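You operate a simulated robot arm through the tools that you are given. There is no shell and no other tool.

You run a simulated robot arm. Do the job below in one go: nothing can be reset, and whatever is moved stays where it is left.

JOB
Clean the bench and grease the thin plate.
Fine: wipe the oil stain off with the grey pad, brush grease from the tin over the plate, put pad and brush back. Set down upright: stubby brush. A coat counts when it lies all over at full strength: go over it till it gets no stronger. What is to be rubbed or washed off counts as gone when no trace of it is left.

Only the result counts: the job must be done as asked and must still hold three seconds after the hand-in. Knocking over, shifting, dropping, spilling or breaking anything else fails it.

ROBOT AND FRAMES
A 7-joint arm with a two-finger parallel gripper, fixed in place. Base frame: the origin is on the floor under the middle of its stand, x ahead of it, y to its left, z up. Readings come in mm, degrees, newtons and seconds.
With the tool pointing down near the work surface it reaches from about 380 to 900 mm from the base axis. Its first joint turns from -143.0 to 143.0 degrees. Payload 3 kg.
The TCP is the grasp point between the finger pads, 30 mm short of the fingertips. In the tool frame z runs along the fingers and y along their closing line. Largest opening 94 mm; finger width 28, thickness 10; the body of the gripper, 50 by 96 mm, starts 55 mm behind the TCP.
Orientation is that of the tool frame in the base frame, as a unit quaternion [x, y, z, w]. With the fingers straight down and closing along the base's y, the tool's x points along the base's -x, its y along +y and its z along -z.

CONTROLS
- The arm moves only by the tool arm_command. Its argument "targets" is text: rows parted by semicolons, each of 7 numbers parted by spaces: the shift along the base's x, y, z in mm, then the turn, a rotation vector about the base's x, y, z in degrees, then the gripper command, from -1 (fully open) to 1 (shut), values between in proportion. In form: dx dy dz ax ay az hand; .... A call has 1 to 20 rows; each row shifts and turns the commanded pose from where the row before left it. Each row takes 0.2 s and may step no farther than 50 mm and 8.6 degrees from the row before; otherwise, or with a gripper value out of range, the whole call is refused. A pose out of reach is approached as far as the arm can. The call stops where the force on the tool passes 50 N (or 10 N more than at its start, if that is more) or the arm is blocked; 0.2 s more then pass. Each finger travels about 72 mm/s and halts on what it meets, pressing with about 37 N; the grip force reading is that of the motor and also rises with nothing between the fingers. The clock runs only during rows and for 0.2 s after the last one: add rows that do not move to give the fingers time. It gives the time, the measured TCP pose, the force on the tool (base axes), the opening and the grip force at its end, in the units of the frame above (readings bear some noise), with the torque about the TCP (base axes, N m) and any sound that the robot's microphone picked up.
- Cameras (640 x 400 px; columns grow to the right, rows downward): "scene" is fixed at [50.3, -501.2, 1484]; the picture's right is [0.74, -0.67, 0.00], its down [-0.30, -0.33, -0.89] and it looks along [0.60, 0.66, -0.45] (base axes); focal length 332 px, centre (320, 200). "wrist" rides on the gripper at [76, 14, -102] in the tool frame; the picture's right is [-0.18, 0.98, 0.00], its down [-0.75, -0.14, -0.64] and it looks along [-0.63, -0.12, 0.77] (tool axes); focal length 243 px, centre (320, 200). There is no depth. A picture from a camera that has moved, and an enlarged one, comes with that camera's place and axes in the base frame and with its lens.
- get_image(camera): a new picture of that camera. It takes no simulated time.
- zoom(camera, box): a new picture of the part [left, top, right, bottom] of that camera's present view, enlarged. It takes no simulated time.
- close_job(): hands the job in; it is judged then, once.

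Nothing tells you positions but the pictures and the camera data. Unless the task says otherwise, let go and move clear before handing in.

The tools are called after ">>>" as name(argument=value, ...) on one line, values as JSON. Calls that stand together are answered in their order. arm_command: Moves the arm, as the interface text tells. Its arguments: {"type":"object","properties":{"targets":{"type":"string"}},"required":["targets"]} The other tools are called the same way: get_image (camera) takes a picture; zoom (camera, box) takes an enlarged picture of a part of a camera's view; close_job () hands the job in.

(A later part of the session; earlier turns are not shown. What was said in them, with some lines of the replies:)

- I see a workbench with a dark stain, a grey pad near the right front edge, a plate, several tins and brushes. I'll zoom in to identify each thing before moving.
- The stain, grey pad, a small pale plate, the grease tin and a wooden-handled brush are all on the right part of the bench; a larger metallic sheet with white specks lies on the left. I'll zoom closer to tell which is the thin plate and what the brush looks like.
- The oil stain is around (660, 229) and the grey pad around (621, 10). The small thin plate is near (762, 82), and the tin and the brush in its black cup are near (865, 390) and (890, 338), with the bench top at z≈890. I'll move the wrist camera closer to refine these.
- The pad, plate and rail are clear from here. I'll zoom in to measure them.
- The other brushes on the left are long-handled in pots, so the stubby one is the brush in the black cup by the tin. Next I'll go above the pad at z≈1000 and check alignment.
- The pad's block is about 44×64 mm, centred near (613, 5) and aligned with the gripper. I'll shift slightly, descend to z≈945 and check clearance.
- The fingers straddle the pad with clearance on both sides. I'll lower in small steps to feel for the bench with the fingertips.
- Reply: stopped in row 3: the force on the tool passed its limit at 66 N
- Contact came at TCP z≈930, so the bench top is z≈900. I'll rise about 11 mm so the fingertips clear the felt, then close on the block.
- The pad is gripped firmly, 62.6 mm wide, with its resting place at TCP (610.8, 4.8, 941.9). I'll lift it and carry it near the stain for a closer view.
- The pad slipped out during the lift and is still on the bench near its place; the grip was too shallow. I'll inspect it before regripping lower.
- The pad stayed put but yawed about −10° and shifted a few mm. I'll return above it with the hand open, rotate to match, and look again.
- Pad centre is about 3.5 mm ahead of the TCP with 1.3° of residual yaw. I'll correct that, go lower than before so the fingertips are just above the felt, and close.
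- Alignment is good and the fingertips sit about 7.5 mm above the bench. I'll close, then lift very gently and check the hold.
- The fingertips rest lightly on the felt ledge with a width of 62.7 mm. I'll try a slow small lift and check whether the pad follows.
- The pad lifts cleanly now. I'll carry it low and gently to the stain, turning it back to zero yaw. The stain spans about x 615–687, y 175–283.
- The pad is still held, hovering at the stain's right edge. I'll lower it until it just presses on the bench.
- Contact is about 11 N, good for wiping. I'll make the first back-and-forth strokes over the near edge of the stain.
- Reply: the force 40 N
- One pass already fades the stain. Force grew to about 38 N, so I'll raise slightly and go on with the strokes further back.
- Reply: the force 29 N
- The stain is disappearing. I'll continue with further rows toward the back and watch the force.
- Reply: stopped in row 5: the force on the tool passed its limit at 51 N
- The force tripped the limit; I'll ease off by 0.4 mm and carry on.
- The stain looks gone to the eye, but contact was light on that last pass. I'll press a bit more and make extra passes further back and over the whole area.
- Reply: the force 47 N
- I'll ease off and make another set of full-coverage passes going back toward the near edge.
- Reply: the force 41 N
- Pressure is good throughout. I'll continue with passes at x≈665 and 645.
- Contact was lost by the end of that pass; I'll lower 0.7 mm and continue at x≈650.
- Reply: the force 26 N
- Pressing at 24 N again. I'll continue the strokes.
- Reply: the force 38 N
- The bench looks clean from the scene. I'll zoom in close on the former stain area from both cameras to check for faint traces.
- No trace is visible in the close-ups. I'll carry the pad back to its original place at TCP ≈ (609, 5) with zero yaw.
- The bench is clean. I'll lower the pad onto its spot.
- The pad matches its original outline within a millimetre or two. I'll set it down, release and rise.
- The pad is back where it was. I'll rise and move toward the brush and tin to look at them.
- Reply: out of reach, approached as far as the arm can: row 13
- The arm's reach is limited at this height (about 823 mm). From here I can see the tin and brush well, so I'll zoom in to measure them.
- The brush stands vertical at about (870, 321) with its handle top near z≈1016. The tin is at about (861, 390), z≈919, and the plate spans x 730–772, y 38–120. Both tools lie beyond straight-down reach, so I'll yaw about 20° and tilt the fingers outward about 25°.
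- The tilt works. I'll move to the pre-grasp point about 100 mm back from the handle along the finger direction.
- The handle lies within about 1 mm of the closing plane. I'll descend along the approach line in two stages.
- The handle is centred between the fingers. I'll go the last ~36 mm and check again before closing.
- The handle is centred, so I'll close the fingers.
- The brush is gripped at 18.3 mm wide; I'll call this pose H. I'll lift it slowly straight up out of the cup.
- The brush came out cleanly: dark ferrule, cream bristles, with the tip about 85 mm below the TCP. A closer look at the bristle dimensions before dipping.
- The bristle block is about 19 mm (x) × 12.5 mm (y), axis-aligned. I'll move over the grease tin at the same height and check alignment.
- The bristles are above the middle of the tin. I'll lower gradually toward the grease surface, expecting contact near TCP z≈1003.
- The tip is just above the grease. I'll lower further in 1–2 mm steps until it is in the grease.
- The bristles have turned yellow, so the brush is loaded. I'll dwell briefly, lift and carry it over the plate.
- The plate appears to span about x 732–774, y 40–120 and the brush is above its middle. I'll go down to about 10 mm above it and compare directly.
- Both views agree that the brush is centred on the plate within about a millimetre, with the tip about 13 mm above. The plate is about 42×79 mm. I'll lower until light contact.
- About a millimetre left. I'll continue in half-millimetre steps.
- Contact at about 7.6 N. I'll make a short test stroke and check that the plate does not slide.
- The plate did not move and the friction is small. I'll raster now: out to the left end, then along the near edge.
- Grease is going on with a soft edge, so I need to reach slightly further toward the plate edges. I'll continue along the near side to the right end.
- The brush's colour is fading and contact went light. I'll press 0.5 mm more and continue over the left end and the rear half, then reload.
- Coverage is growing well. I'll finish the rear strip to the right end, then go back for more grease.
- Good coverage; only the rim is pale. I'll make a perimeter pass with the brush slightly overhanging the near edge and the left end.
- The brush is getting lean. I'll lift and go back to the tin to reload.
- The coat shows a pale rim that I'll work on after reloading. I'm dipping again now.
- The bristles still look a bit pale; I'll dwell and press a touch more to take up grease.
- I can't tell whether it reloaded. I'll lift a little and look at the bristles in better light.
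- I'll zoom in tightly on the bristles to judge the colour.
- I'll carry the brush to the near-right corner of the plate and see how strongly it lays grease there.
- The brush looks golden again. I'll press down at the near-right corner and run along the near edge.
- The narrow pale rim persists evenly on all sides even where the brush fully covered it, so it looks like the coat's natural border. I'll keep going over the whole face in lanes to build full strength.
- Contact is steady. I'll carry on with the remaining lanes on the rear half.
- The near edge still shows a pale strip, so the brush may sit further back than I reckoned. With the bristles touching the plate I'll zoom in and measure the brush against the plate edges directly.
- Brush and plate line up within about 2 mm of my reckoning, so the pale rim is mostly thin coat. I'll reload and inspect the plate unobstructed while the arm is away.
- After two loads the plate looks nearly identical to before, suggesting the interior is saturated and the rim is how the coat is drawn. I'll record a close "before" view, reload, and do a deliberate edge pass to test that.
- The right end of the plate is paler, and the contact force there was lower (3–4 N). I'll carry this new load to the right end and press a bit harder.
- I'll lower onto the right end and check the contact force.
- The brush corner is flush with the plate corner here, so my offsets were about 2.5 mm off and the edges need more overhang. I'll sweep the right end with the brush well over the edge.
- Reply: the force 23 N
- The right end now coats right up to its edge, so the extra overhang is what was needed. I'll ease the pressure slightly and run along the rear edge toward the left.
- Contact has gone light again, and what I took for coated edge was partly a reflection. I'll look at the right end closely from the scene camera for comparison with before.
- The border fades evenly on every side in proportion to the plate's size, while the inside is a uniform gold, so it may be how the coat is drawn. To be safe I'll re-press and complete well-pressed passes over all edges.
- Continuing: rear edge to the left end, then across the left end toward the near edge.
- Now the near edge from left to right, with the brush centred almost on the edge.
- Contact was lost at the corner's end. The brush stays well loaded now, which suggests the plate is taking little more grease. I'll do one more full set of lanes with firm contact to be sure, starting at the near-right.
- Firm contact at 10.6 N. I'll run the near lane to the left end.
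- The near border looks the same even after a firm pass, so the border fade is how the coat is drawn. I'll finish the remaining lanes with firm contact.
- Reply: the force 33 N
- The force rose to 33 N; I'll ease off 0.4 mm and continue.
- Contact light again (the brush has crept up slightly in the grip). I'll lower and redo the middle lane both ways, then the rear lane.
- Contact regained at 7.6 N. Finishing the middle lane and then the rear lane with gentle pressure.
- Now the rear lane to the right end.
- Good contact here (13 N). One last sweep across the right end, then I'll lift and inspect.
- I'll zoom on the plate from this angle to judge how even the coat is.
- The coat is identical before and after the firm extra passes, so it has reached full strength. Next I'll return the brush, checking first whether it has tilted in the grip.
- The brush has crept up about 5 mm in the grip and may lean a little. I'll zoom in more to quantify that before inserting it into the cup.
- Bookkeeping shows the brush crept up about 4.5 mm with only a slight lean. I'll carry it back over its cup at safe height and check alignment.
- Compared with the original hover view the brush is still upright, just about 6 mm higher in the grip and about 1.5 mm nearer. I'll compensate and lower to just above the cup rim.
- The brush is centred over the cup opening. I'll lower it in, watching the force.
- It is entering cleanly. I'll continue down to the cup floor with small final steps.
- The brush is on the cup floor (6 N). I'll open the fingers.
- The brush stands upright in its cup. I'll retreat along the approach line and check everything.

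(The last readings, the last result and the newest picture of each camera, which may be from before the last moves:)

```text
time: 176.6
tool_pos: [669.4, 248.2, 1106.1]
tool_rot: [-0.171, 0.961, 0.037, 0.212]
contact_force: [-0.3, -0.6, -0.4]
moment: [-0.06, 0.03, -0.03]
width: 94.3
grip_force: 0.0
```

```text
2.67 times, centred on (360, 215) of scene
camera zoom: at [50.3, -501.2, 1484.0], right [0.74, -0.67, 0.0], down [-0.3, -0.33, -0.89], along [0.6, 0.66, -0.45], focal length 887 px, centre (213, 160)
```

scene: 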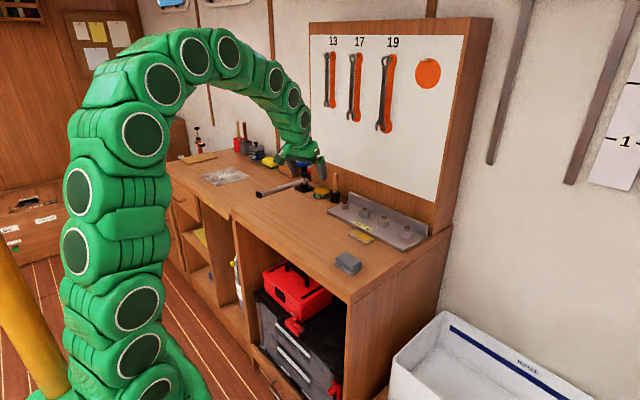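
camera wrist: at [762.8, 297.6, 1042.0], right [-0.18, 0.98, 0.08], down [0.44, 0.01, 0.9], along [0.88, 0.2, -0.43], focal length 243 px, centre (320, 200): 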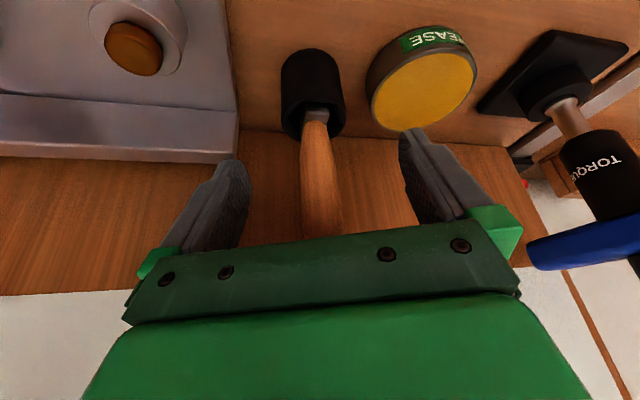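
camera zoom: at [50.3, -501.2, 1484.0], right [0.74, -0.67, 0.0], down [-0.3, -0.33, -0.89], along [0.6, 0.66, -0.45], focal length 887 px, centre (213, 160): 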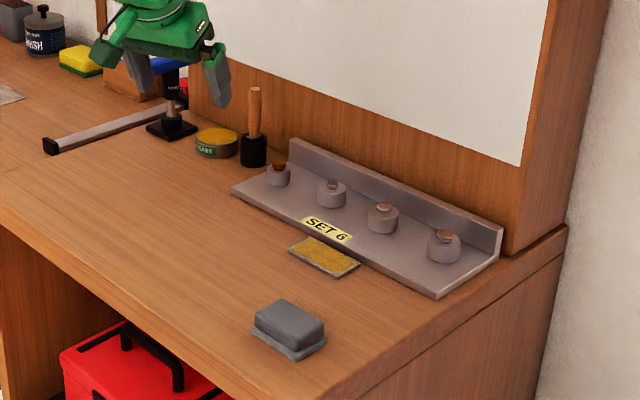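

Everything looks in place: brush upright, tin and cup unmoved, plate coated, pad back. I'll level the gripper and look closely at the former stain area and plate.

>>> arm_command(targets="-10 -5 0 -2.88 7.79 0 -1; -10 -5 0 -2.88 7.79 0 -1; -10 -5 0 -2.88 7.79 0 -1; -10 -5 -10 0 0 -6.8 -1; -10 -5 -15 0 0 -6.8 -1; -10 -5 -15 0 0 -6.7 -1; 0 0 -15 0 0 0 -1; 0 0 0 0 0 0 -1")

>>> get_image(camera="wrist")

>>> zoom(camera="wrist", box=[250, 70, 410, 200])

>>> zoom(camera="scene", box=[280, 205, 345, 250])

```text
time: 178.4
tool_pos: [607.2, 212.4, 1048.7]
tool_rot: [0.001, 1.0, -0.001, 0.0]
contact_force: [-0.1, 0.0, 0.2]
moment: [0.01, 0.0, 0.01]
width: 94.0
grip_force: 0.0
```

```text
taken
camera wrist: at [532.0, 227.7, 1152.8], right [0.19, 0.98, 0.0], down [0.75, -0.14, 0.64], along [0.63, -0.12, -0.77], focal length 243 px, centre (320, 200)
```

wrist: 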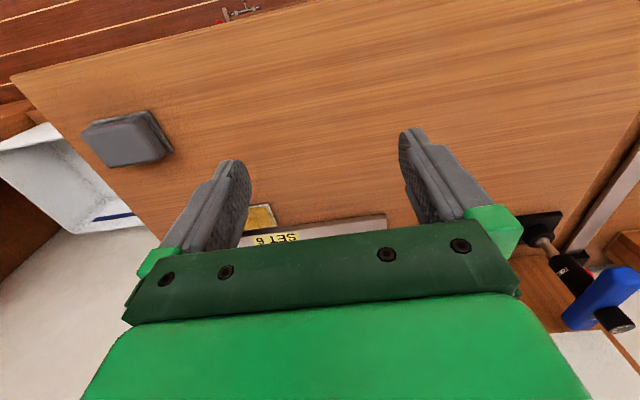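

```text
3.08 times, centred on (330, 135) of wrist
camera zoom: at [532.0, 227.7, 1152.8], right [0.19, 0.98, 0.0], down [0.75, -0.14, 0.64], along [0.63, -0.12, -0.77], focal length 746 px, centre (289, 400)
```

zoom: 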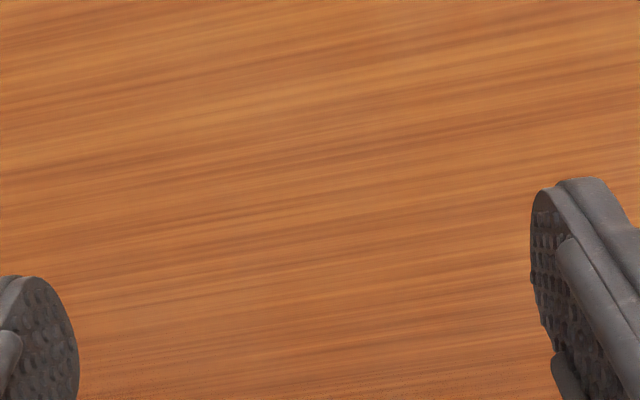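

```text
8.89 times, centred on (312, 228) of scene
camera zoom: at [50.3, -501.2, 1484.0], right [0.74, -0.67, 0.0], down [-0.3, -0.33, -0.89], along [0.6, 0.66, -0.45], focal length 2956 px, centre (387, -44)
```

zoom: 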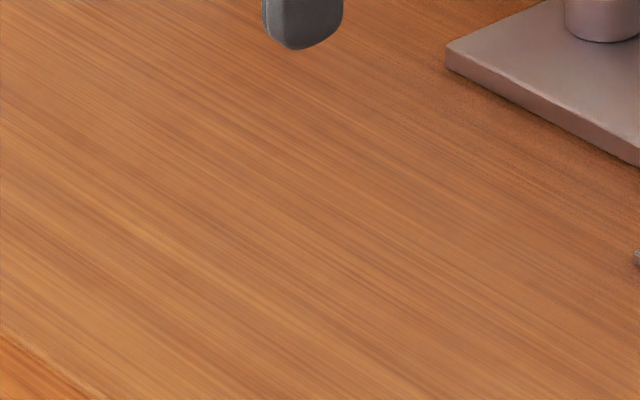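

The bench is spotless. I'll take a steeper look at the plate to double-check the coat out to its edges.

>>> arm_command(targets="20 -25 0 0 0 0 -1; 25 -25 0 0 0 0 -1; 25 -25 0 0 0 0 -1; 25 -25 0 0 0 0 -1; 25 -25 0 0 0 0 -1; 10 -10 0 0 0 0 -1; 0 0 0 0 0 0 -1")

>>> get_image(camera="wrist")

>>> zoom(camera="wrist", box=[260, 80, 380, 160])

```text
time: 180.0
tool_pos: [735.1, 77.0, 1050.4]
tool_rot: [0.0, 1.0, 0.0, 0.0]
contact_force: [0.2, 0.1, -0.2]
moment: [0.04, 0.0, -0.02]
width: 93.7
grip_force: 0.0
```

```text
taken
camera wrist: at [660.4, 92.7, 1152.8], right [0.19, 0.98, 0.0], down [0.75, -0.14, 0.64], along [0.63, -0.12, -0.77], focal length 243 px, centre (320, 200)
```

wrist: 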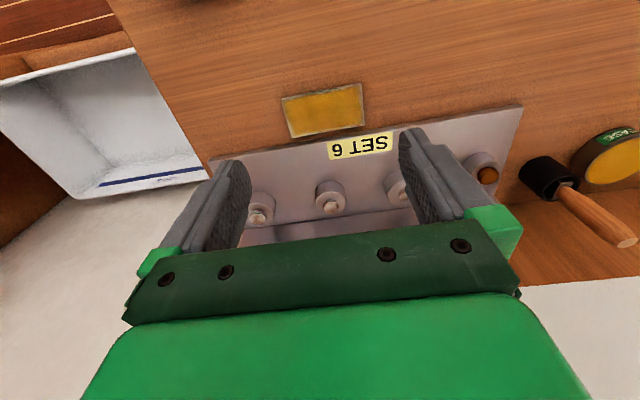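

```text
5.00 times, centred on (320, 120) of wrist
camera zoom: at [660.4, 92.7, 1152.8], right [0.19, 0.98, 0.0], down [0.75, -0.14, 0.64], along [0.63, -0.12, -0.77], focal length 1213 px, centre (320, 600)
```

zoom: 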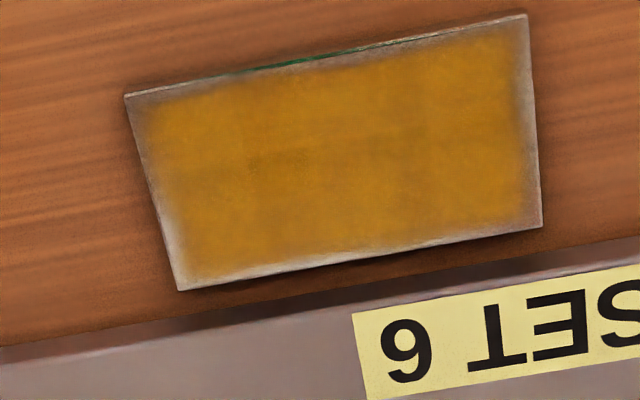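

The coat is even with a soft border. I'll zoom into both ends to compare the border widths before deciding whether it's complete.

>>> zoom(camera="wrist", box=[275, 90, 325, 145])

>>> zoom(camera="wrist", box=[325, 75, 375, 130])

```text
7.27 times, centred on (300, 118) of wrist
camera zoom: at [660.4, 92.7, 1152.8], right [0.19, 0.98, 0.0], down [0.75, -0.14, 0.64], along [0.63, -0.12, -0.77], focal length 1764 px, centre (466, 800)
```

zoom: 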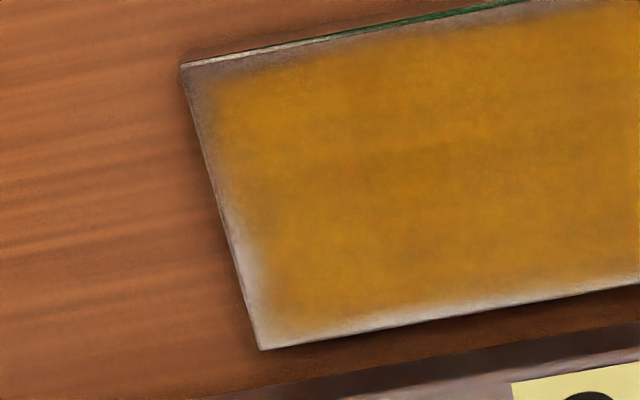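

```text
7.27 times, centred on (350, 102) of wrist
camera zoom: at [660.4, 92.7, 1152.8], right [0.19, 0.98, 0.0], down [0.75, -0.14, 0.64], along [0.63, -0.12, -0.77], focal length 1764 px, centre (102, 909)
```

zoom: 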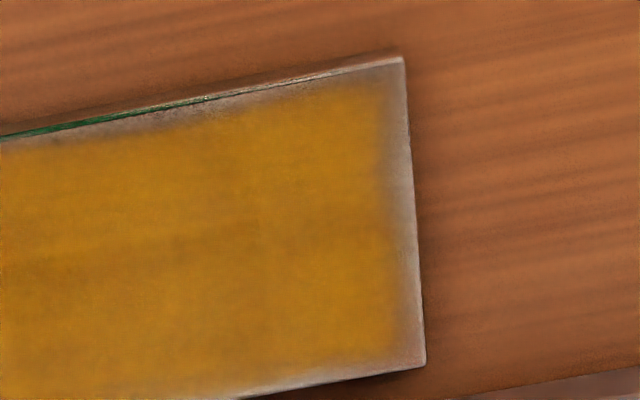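

The border fade is about 4–6 mm on all four sides and the interior is uniform, unchanged by the last firm passes, so the coat is at full strength. I'll move the arm clear and do a final check of the whole scene.

>>> arm_command(targets="-20 10 25 0 0 0 -1; -30 15 30 0 0 0 -1; -30 20 30 0 0 0 -1; -30 20 25 0 0 0 -1; -30 20 10 0 0 0 -1; 0 0 0 0 0 0 -1; 0 0 0 0 0 0 -1")

>>> get_image(camera="scene")

>>> zoom(camera="scene", box=[270, 140, 450, 290])

>>> zoom(camera="scene", box=[300, 160, 360, 205])

```text
time: 181.6
tool_pos: [595.3, 162.7, 1172.6]
tool_rot: [0.001, 1.0, 0.0, -0.001]
contact_force: [-0.1, -0.6, -0.3]
moment: [-0.01, -0.03, -0.03]
width: 94.0
grip_force: 0.1
```

```text
taken
```

scene: 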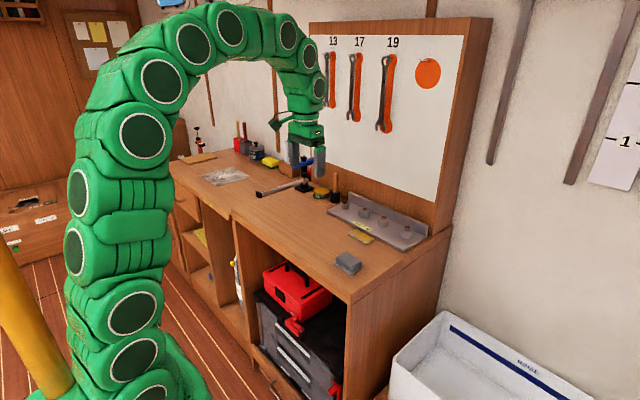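

```text
2.67 times, centred on (360, 215) of scene
camera zoom: at [50.3, -501.2, 1484.0], right [0.74, -0.67, 0.0], down [-0.3, -0.33, -0.89], along [0.6, 0.66, -0.45], focal length 887 px, centre (213, 160)
```

zoom: 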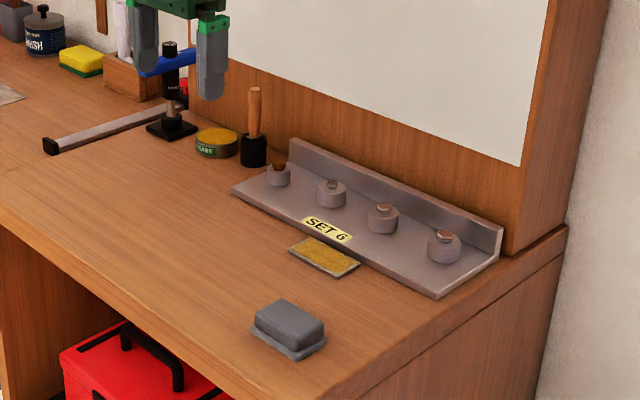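

```text
8.89 times, centred on (330, 182) of scene
camera zoom: at [50.3, -501.2, 1484.0], right [0.74, -0.67, 0.0], down [-0.3, -0.33, -0.89], along [0.6, 0.66, -0.45], focal length 2956 px, centre (231, 356)
```

zoom: 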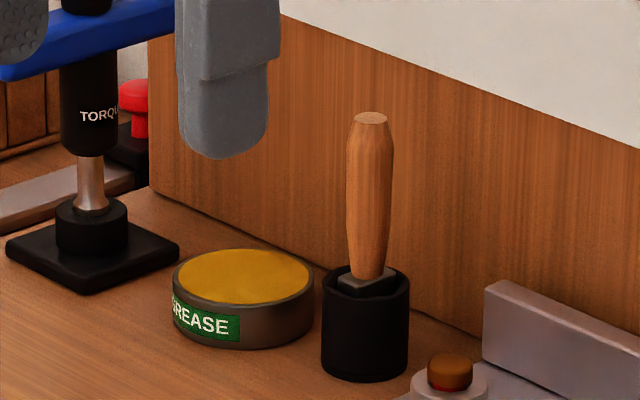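

The oil stain is gone, the plate is coated with grease, the pad is back in its place and the brush stands upright in its cup. I see nothing else shifted, and the arm is clear, so I'm handing the job in.

>>> close_job()

```text
The job is handed in.
```

I've handed the job in: the oil stain is gone and the thin plate is greased. The pad is back in its spot, and the stubby brush stands upright in its cup.

- **Stain:** no trace shows in close-ups of the area from either camera.
- **Grease:** the coat is an even gold across the plate and stopped changing after extra firm passes with a reloaded brush. A soft, paler border of about 4–6 mm remains along all four edges. It didn't change after repeated passes over the edges. I took it to be how the coat is drawn rather than bare metal, but I couldn't confirm that.
- **Pad:** it slipped out of the grip on my first lift and turned about 10° on the bench. I gripped it again, wiped the stain, and set it back within a millimetre or two of where it started.
- **Everything else:** the tin, the cup, the rail and the other tools look unmoved, and I saw no grease on the bench.
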